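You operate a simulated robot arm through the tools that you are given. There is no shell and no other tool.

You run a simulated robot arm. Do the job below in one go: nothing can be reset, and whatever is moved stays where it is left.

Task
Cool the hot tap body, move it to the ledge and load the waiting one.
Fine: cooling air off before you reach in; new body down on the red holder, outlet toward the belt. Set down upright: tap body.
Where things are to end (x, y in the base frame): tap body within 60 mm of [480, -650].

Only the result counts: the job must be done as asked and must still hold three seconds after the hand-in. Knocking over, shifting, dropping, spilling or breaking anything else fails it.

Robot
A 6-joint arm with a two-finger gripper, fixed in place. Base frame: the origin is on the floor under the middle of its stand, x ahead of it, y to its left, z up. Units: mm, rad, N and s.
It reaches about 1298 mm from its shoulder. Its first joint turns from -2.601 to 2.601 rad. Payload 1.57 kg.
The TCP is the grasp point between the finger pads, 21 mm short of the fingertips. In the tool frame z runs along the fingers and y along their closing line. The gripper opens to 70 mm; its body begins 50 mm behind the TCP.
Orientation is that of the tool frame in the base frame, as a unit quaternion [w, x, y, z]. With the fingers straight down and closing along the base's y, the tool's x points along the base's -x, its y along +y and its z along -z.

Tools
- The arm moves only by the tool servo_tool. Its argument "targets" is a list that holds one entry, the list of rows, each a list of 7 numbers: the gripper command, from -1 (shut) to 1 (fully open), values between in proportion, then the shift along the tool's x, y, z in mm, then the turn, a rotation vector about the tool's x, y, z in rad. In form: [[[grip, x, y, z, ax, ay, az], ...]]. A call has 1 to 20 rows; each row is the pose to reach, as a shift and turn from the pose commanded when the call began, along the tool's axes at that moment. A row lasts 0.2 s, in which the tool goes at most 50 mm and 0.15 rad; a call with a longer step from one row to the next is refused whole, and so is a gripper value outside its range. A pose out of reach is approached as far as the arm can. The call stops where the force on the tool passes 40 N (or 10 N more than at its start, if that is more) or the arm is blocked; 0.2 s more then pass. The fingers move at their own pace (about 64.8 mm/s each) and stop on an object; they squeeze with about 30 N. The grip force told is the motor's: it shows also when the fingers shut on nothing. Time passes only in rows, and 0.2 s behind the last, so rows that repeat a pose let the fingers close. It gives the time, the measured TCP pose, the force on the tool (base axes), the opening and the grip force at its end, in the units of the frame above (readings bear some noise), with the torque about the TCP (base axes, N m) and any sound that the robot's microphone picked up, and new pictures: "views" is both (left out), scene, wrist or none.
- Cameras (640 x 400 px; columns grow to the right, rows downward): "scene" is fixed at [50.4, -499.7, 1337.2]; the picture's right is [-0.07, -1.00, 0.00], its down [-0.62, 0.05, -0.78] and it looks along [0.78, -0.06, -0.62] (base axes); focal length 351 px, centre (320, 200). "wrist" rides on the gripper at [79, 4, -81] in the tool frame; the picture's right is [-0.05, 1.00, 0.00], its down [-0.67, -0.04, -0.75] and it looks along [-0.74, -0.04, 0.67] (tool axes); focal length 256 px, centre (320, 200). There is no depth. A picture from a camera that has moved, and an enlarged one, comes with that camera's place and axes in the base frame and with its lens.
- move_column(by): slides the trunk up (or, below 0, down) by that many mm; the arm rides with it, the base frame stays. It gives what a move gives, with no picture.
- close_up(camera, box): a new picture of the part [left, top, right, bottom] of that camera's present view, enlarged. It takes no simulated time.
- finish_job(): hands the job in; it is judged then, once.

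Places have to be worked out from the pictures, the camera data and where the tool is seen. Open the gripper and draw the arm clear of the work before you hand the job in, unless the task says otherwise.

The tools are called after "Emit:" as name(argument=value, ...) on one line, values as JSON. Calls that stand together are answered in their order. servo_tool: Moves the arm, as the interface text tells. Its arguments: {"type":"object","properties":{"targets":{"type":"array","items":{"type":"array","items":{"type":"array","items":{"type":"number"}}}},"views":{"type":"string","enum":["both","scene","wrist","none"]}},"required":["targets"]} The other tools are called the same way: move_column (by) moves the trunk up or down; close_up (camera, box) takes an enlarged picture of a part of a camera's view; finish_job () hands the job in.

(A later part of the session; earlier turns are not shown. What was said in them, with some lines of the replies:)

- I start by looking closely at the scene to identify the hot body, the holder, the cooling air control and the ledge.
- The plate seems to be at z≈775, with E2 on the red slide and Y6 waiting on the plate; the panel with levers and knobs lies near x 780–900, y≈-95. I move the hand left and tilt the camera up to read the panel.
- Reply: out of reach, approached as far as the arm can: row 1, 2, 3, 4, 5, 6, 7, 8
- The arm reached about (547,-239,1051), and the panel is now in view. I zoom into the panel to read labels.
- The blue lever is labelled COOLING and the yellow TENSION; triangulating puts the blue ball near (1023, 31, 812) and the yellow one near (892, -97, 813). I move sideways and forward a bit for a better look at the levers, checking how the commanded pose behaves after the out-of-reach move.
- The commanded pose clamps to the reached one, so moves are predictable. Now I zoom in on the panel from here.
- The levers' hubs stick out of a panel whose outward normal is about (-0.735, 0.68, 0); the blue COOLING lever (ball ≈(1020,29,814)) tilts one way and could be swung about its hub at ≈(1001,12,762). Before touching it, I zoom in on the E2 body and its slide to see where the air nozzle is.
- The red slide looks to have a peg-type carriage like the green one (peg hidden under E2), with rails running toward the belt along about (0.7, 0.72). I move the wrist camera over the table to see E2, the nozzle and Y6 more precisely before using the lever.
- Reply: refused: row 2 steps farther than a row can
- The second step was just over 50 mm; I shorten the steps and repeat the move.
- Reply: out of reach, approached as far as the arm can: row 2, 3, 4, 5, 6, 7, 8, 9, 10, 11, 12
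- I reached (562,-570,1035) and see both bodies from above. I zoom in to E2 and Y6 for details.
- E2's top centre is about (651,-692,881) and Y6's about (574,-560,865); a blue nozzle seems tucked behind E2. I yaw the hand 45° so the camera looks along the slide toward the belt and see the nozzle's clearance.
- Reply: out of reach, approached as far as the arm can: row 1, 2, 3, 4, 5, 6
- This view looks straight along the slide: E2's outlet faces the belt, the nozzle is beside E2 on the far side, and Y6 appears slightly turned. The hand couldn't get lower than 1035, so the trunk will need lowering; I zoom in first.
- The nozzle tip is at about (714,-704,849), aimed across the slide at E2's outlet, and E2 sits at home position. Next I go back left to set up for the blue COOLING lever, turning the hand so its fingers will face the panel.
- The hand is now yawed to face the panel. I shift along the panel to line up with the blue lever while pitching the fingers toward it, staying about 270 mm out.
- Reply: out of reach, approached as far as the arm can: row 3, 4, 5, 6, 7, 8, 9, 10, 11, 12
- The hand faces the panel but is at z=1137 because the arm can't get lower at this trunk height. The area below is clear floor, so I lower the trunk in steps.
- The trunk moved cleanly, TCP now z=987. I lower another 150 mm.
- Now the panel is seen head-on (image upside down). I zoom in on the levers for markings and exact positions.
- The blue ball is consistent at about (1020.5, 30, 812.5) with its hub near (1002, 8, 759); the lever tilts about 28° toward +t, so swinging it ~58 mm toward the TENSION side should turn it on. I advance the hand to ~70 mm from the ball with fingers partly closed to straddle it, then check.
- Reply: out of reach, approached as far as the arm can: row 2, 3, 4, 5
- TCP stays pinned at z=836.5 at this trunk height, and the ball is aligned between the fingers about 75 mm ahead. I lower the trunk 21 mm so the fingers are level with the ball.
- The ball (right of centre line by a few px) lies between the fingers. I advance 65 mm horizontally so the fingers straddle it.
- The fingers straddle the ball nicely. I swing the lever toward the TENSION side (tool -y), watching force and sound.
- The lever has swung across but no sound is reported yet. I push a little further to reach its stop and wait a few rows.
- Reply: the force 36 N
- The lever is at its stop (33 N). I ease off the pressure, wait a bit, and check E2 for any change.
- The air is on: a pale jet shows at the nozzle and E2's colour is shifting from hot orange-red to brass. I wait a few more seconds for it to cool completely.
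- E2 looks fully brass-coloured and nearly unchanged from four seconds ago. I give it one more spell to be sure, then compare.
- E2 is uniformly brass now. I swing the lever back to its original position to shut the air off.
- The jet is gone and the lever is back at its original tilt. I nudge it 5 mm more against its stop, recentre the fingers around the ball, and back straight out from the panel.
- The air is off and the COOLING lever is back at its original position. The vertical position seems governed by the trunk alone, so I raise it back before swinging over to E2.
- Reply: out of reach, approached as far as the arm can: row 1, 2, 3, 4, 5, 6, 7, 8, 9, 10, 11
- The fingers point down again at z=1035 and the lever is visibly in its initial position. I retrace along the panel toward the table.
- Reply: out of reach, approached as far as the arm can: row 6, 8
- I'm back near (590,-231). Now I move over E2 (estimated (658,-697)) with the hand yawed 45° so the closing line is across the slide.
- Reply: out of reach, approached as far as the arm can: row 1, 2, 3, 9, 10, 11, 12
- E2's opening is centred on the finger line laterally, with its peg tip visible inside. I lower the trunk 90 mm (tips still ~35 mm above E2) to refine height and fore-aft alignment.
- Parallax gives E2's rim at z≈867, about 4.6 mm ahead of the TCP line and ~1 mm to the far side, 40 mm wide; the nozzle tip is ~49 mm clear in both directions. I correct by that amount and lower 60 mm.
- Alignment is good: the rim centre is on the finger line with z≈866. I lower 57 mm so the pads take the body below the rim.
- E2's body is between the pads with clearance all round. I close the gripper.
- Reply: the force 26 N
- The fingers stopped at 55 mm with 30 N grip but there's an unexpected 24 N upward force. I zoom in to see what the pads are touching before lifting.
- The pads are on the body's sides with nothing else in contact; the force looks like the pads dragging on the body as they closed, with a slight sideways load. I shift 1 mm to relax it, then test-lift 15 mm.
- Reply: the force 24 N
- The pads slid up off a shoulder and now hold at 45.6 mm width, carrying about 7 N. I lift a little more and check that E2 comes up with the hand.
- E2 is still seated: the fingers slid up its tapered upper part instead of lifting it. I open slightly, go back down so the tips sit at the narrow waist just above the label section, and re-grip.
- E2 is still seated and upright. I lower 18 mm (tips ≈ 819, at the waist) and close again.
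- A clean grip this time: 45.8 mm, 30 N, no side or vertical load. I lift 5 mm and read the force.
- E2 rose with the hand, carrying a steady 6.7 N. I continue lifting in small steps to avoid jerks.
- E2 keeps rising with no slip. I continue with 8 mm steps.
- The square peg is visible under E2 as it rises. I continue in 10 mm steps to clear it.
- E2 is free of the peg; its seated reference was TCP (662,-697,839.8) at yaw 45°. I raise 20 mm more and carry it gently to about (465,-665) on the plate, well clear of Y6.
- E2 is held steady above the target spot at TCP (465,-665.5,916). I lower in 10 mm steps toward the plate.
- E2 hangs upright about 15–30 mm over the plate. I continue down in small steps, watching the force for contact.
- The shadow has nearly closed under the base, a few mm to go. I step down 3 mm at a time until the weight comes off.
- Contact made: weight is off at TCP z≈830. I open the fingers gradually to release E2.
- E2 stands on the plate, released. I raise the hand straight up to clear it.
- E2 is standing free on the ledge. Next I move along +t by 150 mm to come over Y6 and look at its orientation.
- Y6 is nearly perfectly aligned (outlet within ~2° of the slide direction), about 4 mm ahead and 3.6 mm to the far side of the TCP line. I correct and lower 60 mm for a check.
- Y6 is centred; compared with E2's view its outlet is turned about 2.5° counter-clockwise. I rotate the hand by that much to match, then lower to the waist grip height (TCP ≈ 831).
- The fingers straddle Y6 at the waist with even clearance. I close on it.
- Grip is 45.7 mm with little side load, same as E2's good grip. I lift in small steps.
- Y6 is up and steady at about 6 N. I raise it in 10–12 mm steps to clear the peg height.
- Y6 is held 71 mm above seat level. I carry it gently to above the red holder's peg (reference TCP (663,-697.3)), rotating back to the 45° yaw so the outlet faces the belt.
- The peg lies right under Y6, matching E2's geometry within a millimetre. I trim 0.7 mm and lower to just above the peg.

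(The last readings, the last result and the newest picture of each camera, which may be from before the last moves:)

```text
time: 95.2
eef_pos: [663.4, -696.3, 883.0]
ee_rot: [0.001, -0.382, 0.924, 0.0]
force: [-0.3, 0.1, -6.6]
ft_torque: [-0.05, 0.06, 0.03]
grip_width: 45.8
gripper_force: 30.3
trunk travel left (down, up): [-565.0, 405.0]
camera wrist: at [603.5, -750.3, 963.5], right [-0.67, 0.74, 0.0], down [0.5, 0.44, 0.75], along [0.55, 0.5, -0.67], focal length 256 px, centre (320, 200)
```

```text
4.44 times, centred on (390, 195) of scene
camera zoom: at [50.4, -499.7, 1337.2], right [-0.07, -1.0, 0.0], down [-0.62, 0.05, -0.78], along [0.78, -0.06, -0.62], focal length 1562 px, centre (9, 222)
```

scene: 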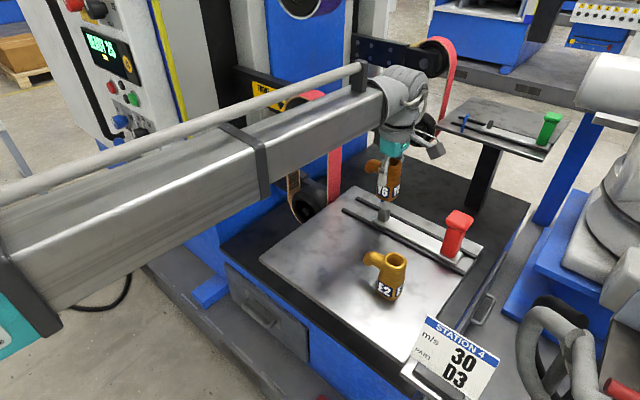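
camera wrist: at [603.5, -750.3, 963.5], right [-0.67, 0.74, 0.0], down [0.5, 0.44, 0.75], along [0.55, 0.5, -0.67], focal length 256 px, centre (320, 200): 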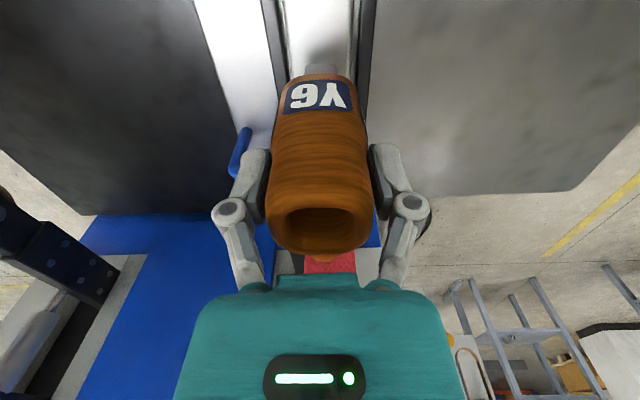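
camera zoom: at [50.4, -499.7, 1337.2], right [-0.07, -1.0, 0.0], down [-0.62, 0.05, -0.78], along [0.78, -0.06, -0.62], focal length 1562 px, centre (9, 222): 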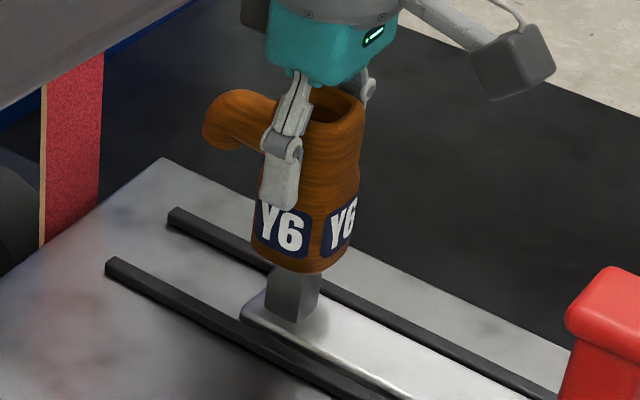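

Y6 is right above the peg and its tip seems to be entering. I continue down in 5 mm steps while watching the force.

Emit:
move_column(by=-5)

Emit:
move_column(by=-5)

Emit:
servo_tool(targets=[[[-1, 0, 0, 0, 0, 0, 0]]], views="none")

Emit:
close_up(camera="scene", box=[355, 150, 425, 240])

```text
time: 95.7
eef_pos: [663.9, -696.4, 878.0]
ee_rot: [0.001, -0.383, 0.924, 0.0]
force: [-0.5, -0.1, -6.0]
ft_torque: [-0.01, 0.02, -0.02]
grip_width: 45.5
gripper_force: 29.6
trunk travel left (down, up): [-560.0, 410.0]
```

```text
time: 96.3
eef_pos: [663.4, -696.1, 873.6]
ee_rot: [0.0, -0.382, 0.924, 0.0]
force: [0.1, -0.6, -6.4]
ft_torque: [0.01, 0.01, 0.02]
grip_width: 45.6
gripper_force: 30.0
trunk travel left (down, up): [-555.0, 415.0]
```

```text
time: 96.7
eef_pos: [663.4, -696.2, 872.7]
ee_rot: [0.002, -0.382, 0.924, 0.0]
force: [0.7, 0.0, -6.4]
ft_torque: [-0.03, 0.04, -0.01]
grip_width: 45.7
gripper_force: 30.5
trunk travel left (down, up): [-555.0, 415.0]
```

```text
4.44 times, centred on (390, 195) of scene
camera zoom: at [50.4, -499.7, 1337.2], right [-0.07, -1.0, 0.0], down [-0.62, 0.05, -0.78], along [0.78, -0.06, -0.62], focal length 1562 px, centre (9, 222)
```

zoom: 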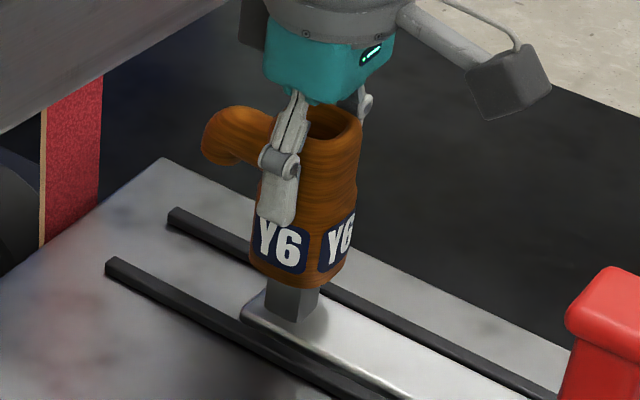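

The peg is entering the bore with no resistance (force still just the weight). I keep lowering in small steps.

Emit:
move_column(by=-5)

Emit:
move_column(by=-5)

Emit:
move_column(by=-5)

Emit:
servo_tool(targets=[[[-1, 0, 0, 0, 0, 0, 0]]], views="none")

Emit:
close_up(camera="scene", box=[355, 150, 425, 240])

```text
time: 97.2
eef_pos: [663.0, -696.1, 867.5]
ee_rot: [0.001, -0.384, 0.923, 0.0]
force: [-0.7, -0.7, -6.3]
ft_torque: [-0.08, 0.07, 0.01]
grip_width: 45.8
gripper_force: 29.9
trunk travel left (down, up): [-550.0, 420.0]
```

```text
time: 97.8
eef_pos: [663.9, -697.6, 861.9]
ee_rot: [0.001, -0.383, 0.924, 0.0]
force: [-0.3, 0.7, -7.0]
ft_torque: [-0.04, 0.02, -0.02]
grip_width: 45.7
gripper_force: 29.7
trunk travel left (down, up): [-545.0, 425.0]
```

```text
time: 98.3
eef_pos: [662.5, -696.2, 857.4]
ee_rot: [0.001, -0.382, 0.924, 0.001]
force: [-0.1, -1.3, -6.8]
ft_torque: [-0.01, 0.05, -0.01]
grip_width: 45.6
gripper_force: 30.2
trunk travel left (down, up): [-540.0, 430.0]
```

```text
time: 98.7
eef_pos: [663.2, -696.3, 857.9]
ee_rot: [0.001, -0.383, 0.924, 0.0]
force: [-0.4, -0.6, -6.7]
ft_torque: [-0.02, 0.03, 0.01]
grip_width: 45.7
gripper_force: 30.2
trunk travel left (down, up): [-540.0, 430.0]
```

```text
4.44 times, centred on (390, 195) of scene
camera zoom: at [50.4, -499.7, 1337.2], right [-0.07, -1.0, 0.0], down [-0.62, 0.05, -0.78], along [0.78, -0.06, -0.62], focal length 1562 px, centre (9, 222)
```

zoom: 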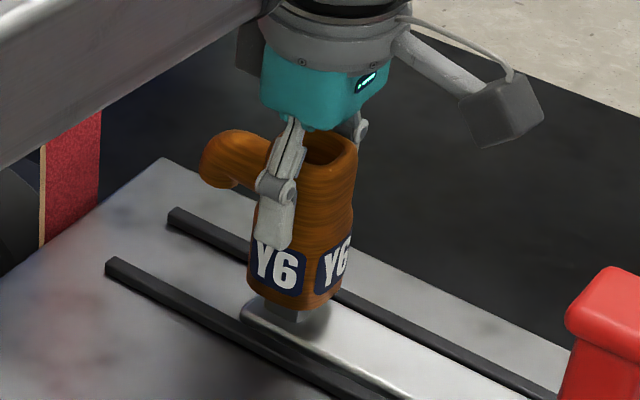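

The body is sliding down the peg freely with about 17 mm left. I keep going with 5 mm, then smaller steps to the seat.

Emit:
move_column(by=-5)

Emit:
move_column(by=-5)

Emit:
move_column(by=-4)

Emit:
servo_tool(targets=[[[-1, 0, 0, 0, 0, 0, 0]]], views="none")

Emit:
close_up(camera="scene", box=[355, 150, 425, 240])

```text
time: 99.2
eef_pos: [663.4, -697.8, 852.2]
ee_rot: [0.001, -0.383, 0.924, 0.0]
force: [0.4, -0.1, -6.2]
ft_torque: [-0.02, 0.03, 0.01]
grip_width: 45.7
gripper_force: 30.1
trunk travel left (down, up): [-535.0, 435.0]
```

```text
time: 99.8
eef_pos: [663.1, -697.2, 847.7]
ee_rot: [0.001, -0.383, 0.924, 0.001]
force: [0.7, -0.1, -6.5]
ft_torque: [0.0, 0.03, 0.05]
grip_width: 45.7
gripper_force: 29.9
trunk travel left (down, up): [-530.0, 440.0]
```

```text
time: 100.3
eef_pos: [662.8, -697.8, 843.9]
ee_rot: [0.001, -0.383, 0.924, 0.001]
force: [-0.2, 0.8, -5.4]
ft_torque: [-0.04, 0.07, -0.01]
grip_width: 46.0
gripper_force: 29.6
trunk travel left (down, up): [-526.0, 444.0]
```

```text
time: 100.7
eef_pos: [663.2, -697.0, 842.6]
ee_rot: [0.001, -0.382, 0.924, 0.0]
force: [-0.7, 0.3, -5.5]
ft_torque: [0.0, 0.01, 0.0]
grip_width: 45.6
gripper_force: 30.1
trunk travel left (down, up): [-526.0, 444.0]
```

```text
4.44 times, centred on (390, 195) of scene
camera zoom: at [50.4, -499.7, 1337.2], right [-0.07, -1.0, 0.0], down [-0.62, 0.05, -0.78], along [0.78, -0.06, -0.62], focal length 1562 px, centre (9, 222)
```

zoom: 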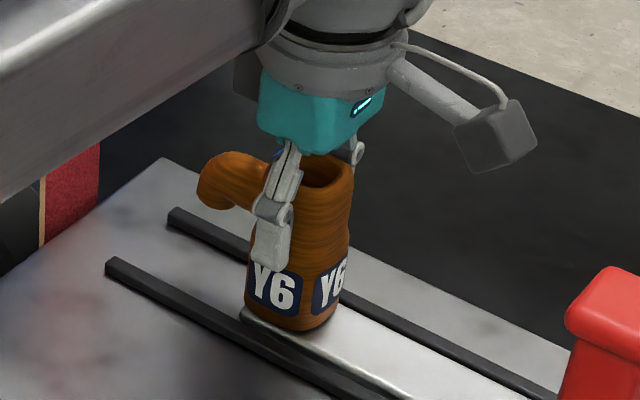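

Y6 is nearly at the seat. I lower the last couple of millimetres until the weight transfers.

Emit:
move_column(by=-2)

Emit:
servo_tool(targets=[[[-1, 0, 0, 0, 0, 0, 0]]], views="none")

Emit:
move_column(by=-1.5)

Emit:
servo_tool(targets=[[[-1, 0, 0, 0, 0, 0, 0]]], views="wrist")

```text
time: 101.2
eef_pos: [662.8, -695.8, 842.6]
ee_rot: [0.0, -0.382, 0.924, 0.0]
force: [0.5, 0.1, -5.7]
ft_torque: [-0.03, 0.0, 0.0]
grip_width: 45.7
gripper_force: 30.0
trunk travel left (down, up): [-524.0, 446.0]
```

```text
time: 101.6
eef_pos: [663.3, -697.5, 842.0]
ee_rot: [0.0, -0.383, 0.924, 0.0]
force: [-0.6, -0.1, -6.0]
ft_torque: [-0.02, -0.02, 0.0]
grip_width: 45.9
gripper_force: 30.0
trunk travel left (down, up): [-524.0, 446.0]
```

```text
time: 102.1
eef_pos: [662.9, -695.5, 841.7]
ee_rot: [0.001, -0.383, 0.924, -0.001]
force: [3.6, -3.8, 12.8]
ft_torque: [0.01, -0.09, -0.02]
grip_width: 45.7
gripper_force: 29.6
trunk travel left (down, up): [-522.0, 448.0]
```

```text
time: 102.5
eef_pos: [662.6, -696.7, 842.4]
ee_rot: [0.0, -0.383, 0.924, 0.0]
force: [5.4, -6.0, 14.1]
ft_torque: [-0.11, -0.21, -0.07]
grip_width: 45.7
gripper_force: 30.1
trunk travel left (down, up): [-522.0, 448.0]
camera wrist: at [602.9, -749.7, 922.5], right [-0.67, 0.74, 0.0], down [0.49, 0.45, 0.75], along [0.56, 0.5, -0.67], focal length 256 px, centre (320, 200)
```

wrist: 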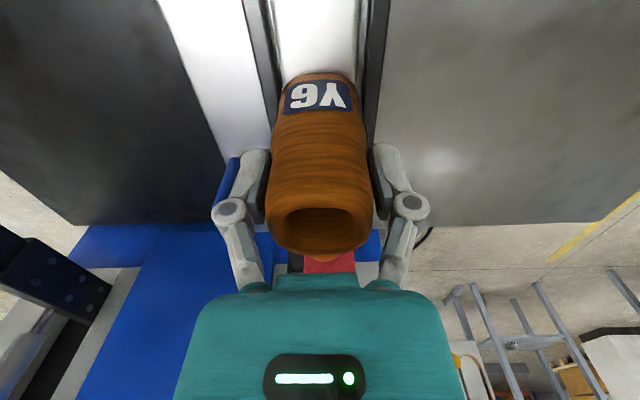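

The weight transferred (+14 N) exactly at the expected seat height, so Y6 is seated on the carriage. I release gradually.

Emit:
servo_tool(targets=[[[0.35, 0, 0, 0, 0, 0, 0], [0.4, 0, 0, 0, 0, 0, 0], [0.5, 0, 0, 0, 0, 0, 0], [0.7, 0, 0, 0, 0, 0, 0], [1, 0, 0, 0, 0, 0, 0], [1, 0, 0, 0, 0, 0, 0]]], views="both")

Emit:
close_up(camera="scene", box=[355, 150, 425, 240])

```text
time: 103.9
eef_pos: [664.0, -696.8, 840.6]
ee_rot: [0.001, -0.383, 0.924, 0.001]
force: [-0.5, 0.5, 0.4]
ft_torque: [-0.01, 0.05, 0.0]
grip_width: 70.1
gripper_force: 0.0
trunk travel left (down, up): [-522.0, 448.0]
camera wrist: at [603.1, -749.9, 921.6], right [-0.67, 0.74, 0.0], down [0.5, 0.44, 0.75], along [0.55, 0.5, -0.67], focal length 256 px, centre (320, 200)
```

scene: 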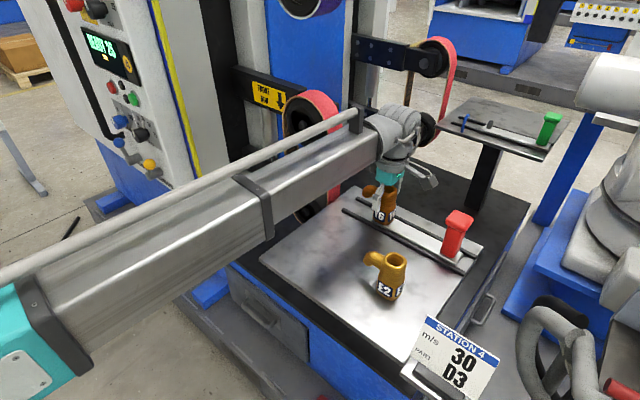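
wrist: 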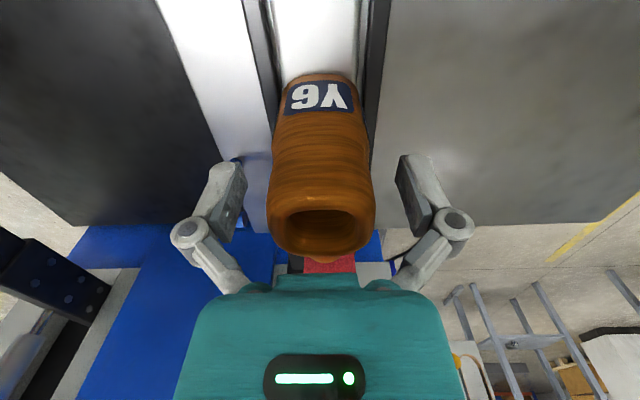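

```text
4.44 times, centred on (390, 195) of scene
camera zoom: at [50.4, -499.7, 1337.2], right [-0.07, -1.0, 0.0], down [-0.62, 0.05, -0.78], along [0.78, -0.06, -0.62], focal length 1562 px, centre (9, 222)
```

zoom: 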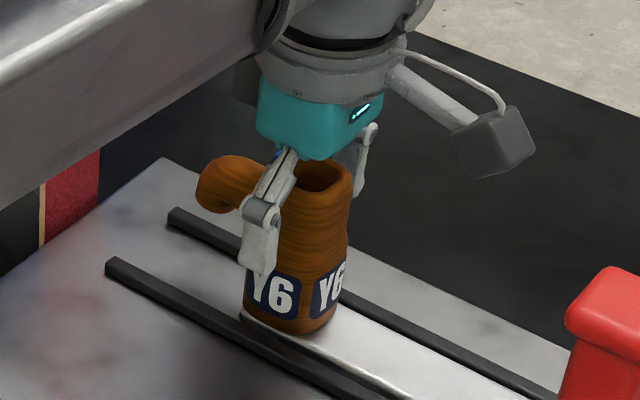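

Y6 is seated and released with its outlet toward the belt. I raise the hand straight up clear of it and inspect.

Emit:
move_column(by=20)

Emit:
move_column(by=130)

Emit:
servo_tool(targets=[[[1, 0, 0, 0, 0, 0, 0]]], views="both")

Emit:
close_up(camera="wrist", box=[240, 0, 400, 140])

Emit:
close_up(camera="scene", box=[300, 160, 480, 310])

```text
time: 104.6
eef_pos: [663.0, -696.4, 860.4]
ee_rot: [0.001, -0.382, 0.924, 0.0]
force: [0.4, -0.1, 0.6]
ft_torque: [-0.01, -0.02, 0.02]
grip_width: 69.7
gripper_force: 0.1
trunk travel left (down, up): [-542.0, 428.0]
```

```text
time: 106.2
eef_pos: [663.1, -696.5, 991.0]
ee_rot: [0.0, -0.382, 0.924, 0.001]
force: [-0.3, -0.6, -0.5]
ft_torque: [0.02, -0.02, -0.01]
grip_width: 70.1
gripper_force: 0.1
trunk travel left (down, up): [-672.0, 298.0]
```

```text
time: 106.6
eef_pos: [662.9, -697.4, 991.0]
ee_rot: [0.001, -0.383, 0.924, 0.0]
force: [-0.2, 0.2, -0.4]
ft_torque: [0.02, 0.0, 0.0]
grip_width: 70.1
gripper_force: 0.0
trunk travel left (down, up): [-672.0, 298.0]
camera wrist: at [603.2, -749.9, 1071.6], right [-0.67, 0.74, 0.0], down [0.5, 0.44, 0.75], along [0.55, 0.5, -0.67], focal length 256 px, centre (320, 200)
```

scene: 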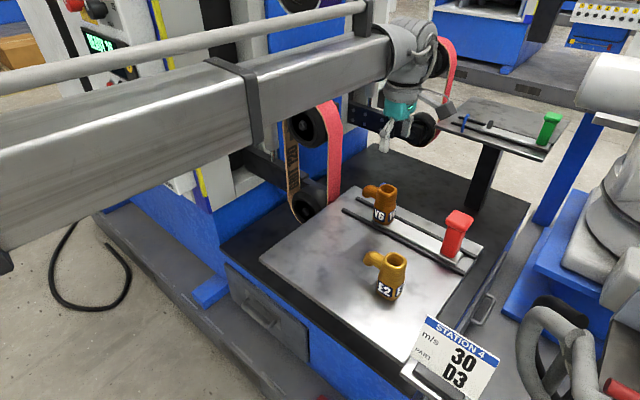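
wrist: 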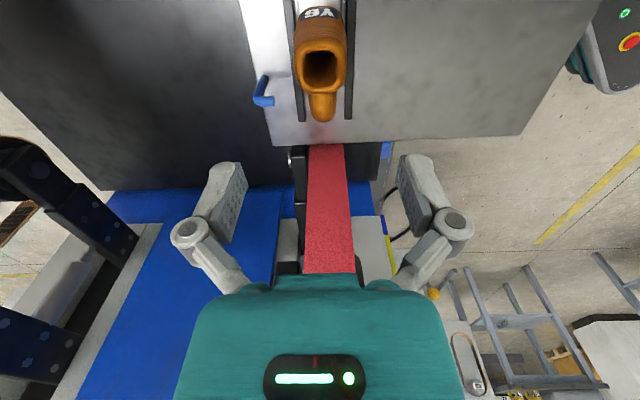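

```text
2.86 times, centred on (320, 70) of wrist
camera zoom: at [603.2, -749.9, 1071.6], right [-0.67, 0.74, 0.0], down [0.5, 0.44, 0.75], along [0.55, 0.5, -0.67], focal length 731 px, centre (320, 571)
```

zoom: 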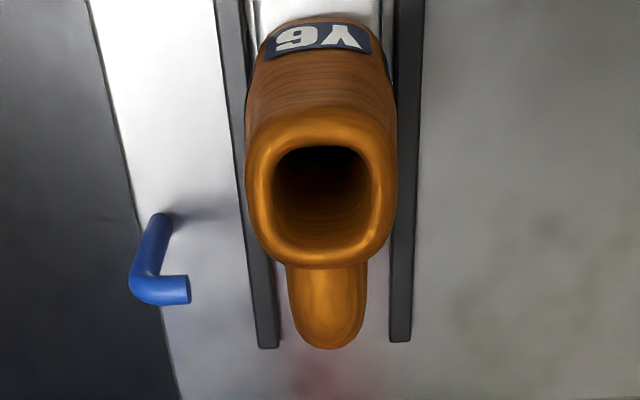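

```text
2.67 times, centred on (390, 235) of scene
camera zoom: at [50.4, -499.7, 1337.2], right [-0.07, -1.0, 0.0], down [-0.62, 0.05, -0.78], along [0.78, -0.06, -0.62], focal length 937 px, centre (133, 107)
```

zoom: 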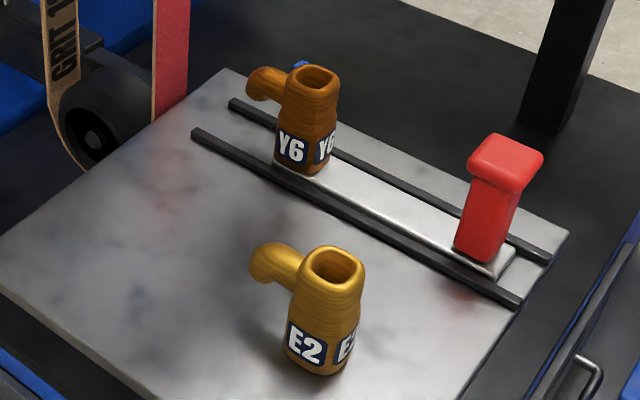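

Both bodies stand as wanted: Y6 seated on the red holder with its outlet to the belt, E2 upright on the ledge at about (465,-665). I raise and withdraw the arm to its start area.

Emit:
move_column(by=44)

Emit:
servo_tool(targets=[[[1, -11, 36, 0, 0, 0, 0.098], [1, -22, 72, 0, 0, 0, 0.196], [1, -33, 108, 0, 0, 0, 0.294], [1, -44, 144, 0, 0, 0, 0.392], [1, -55, 180, 0, 0, 0, 0.49], [1, -66, 217, 0, 0, 0, 0.588], [1, -77, 253, 0, 0, 0, 0.686], [1, -88, 289, 0, 0, 0, 0.785]]], views="both")

Emit:
close_up(camera="scene", box=[300, 160, 480, 310])

```text
time: 107.5
eef_pos: [662.1, -695.4, 1035.8]
ee_rot: [0.001, -0.382, 0.924, 0.0]
force: [0.3, -0.4, -1.0]
ft_torque: [0.03, -0.01, 0.0]
grip_width: 69.9
gripper_force: 0.0
trunk travel left (down, up): [-716.0, 254.0]
```

```text
time: 109.3
eef_pos: [520.5, -429.3, 1036.1]
ee_rot: [0.0, 0.001, 1.0, -0.001]
force: [0.0, -0.2, 0.8]
ft_torque: [0.02, -0.01, 0.02]
grip_width: 70.0
gripper_force: 0.0
trunk travel left (down, up): [-716.0, 254.0]
camera wrist: at [440.9, -425.2, 1115.8], right [0.05, 1.0, 0.0], down [0.67, -0.04, 0.75], along [0.74, -0.04, -0.67], focal length 256 px, centre (320, 200)
```

scene: 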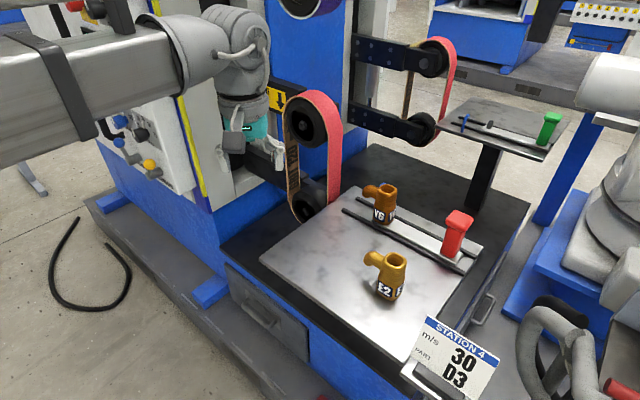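
wrist: 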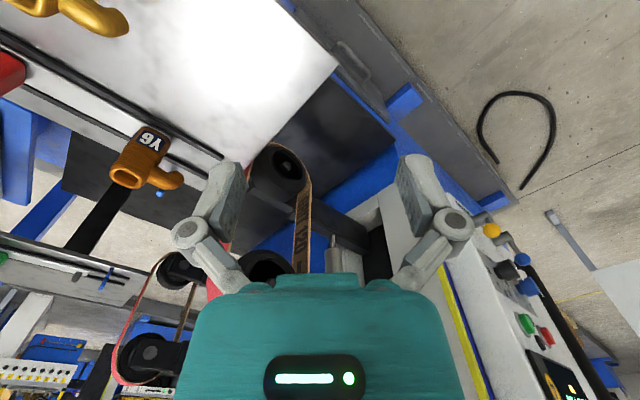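

```text
2.67 times, centred on (390, 235) of scene
camera zoom: at [50.4, -499.7, 1337.2], right [-0.07, -1.0, 0.0], down [-0.62, 0.05, -0.78], along [0.78, -0.06, -0.62], focal length 937 px, centre (133, 107)
```

zoom: 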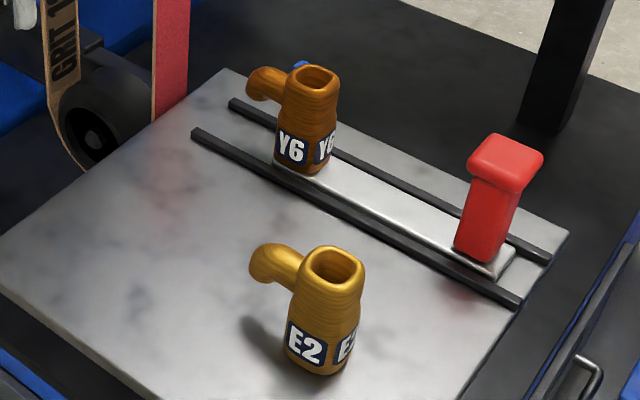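

E2 stands cooled on the ledge (~21 mm from the target point). Y6 is seated on the red holder facing the belt, the cooling lever is off, and the arm is clear with the gripper open. I hand the job in.

Emit:
finish_job()

```text
The job is handed in.
```

The job is done and handed in; the tool gave no pass or fail result.

- **Cooling:** I turned the blue COOLING lever on and left it on for about 10 s. E2, the body that was on the red holder, went from orange-red to brass. I then returned the lever to its starting position, and the air jet was gone before I reached in.
- **Hot body:** E2 stands upright at about (465, -665), roughly 21 mm from [480, -650].
- **New body:** Y6, the one that was waiting, is seated on the red holder's peg with its outlet toward the belt.
- **First lift of E2:** on my first try the fingers slipped up the body, and it settled back onto the holder. I gripped it lower and the second lift held. It stayed upright throughout.

Nothing else looked moved in the last pictures. The arm is back near its starting position with the gripper open.
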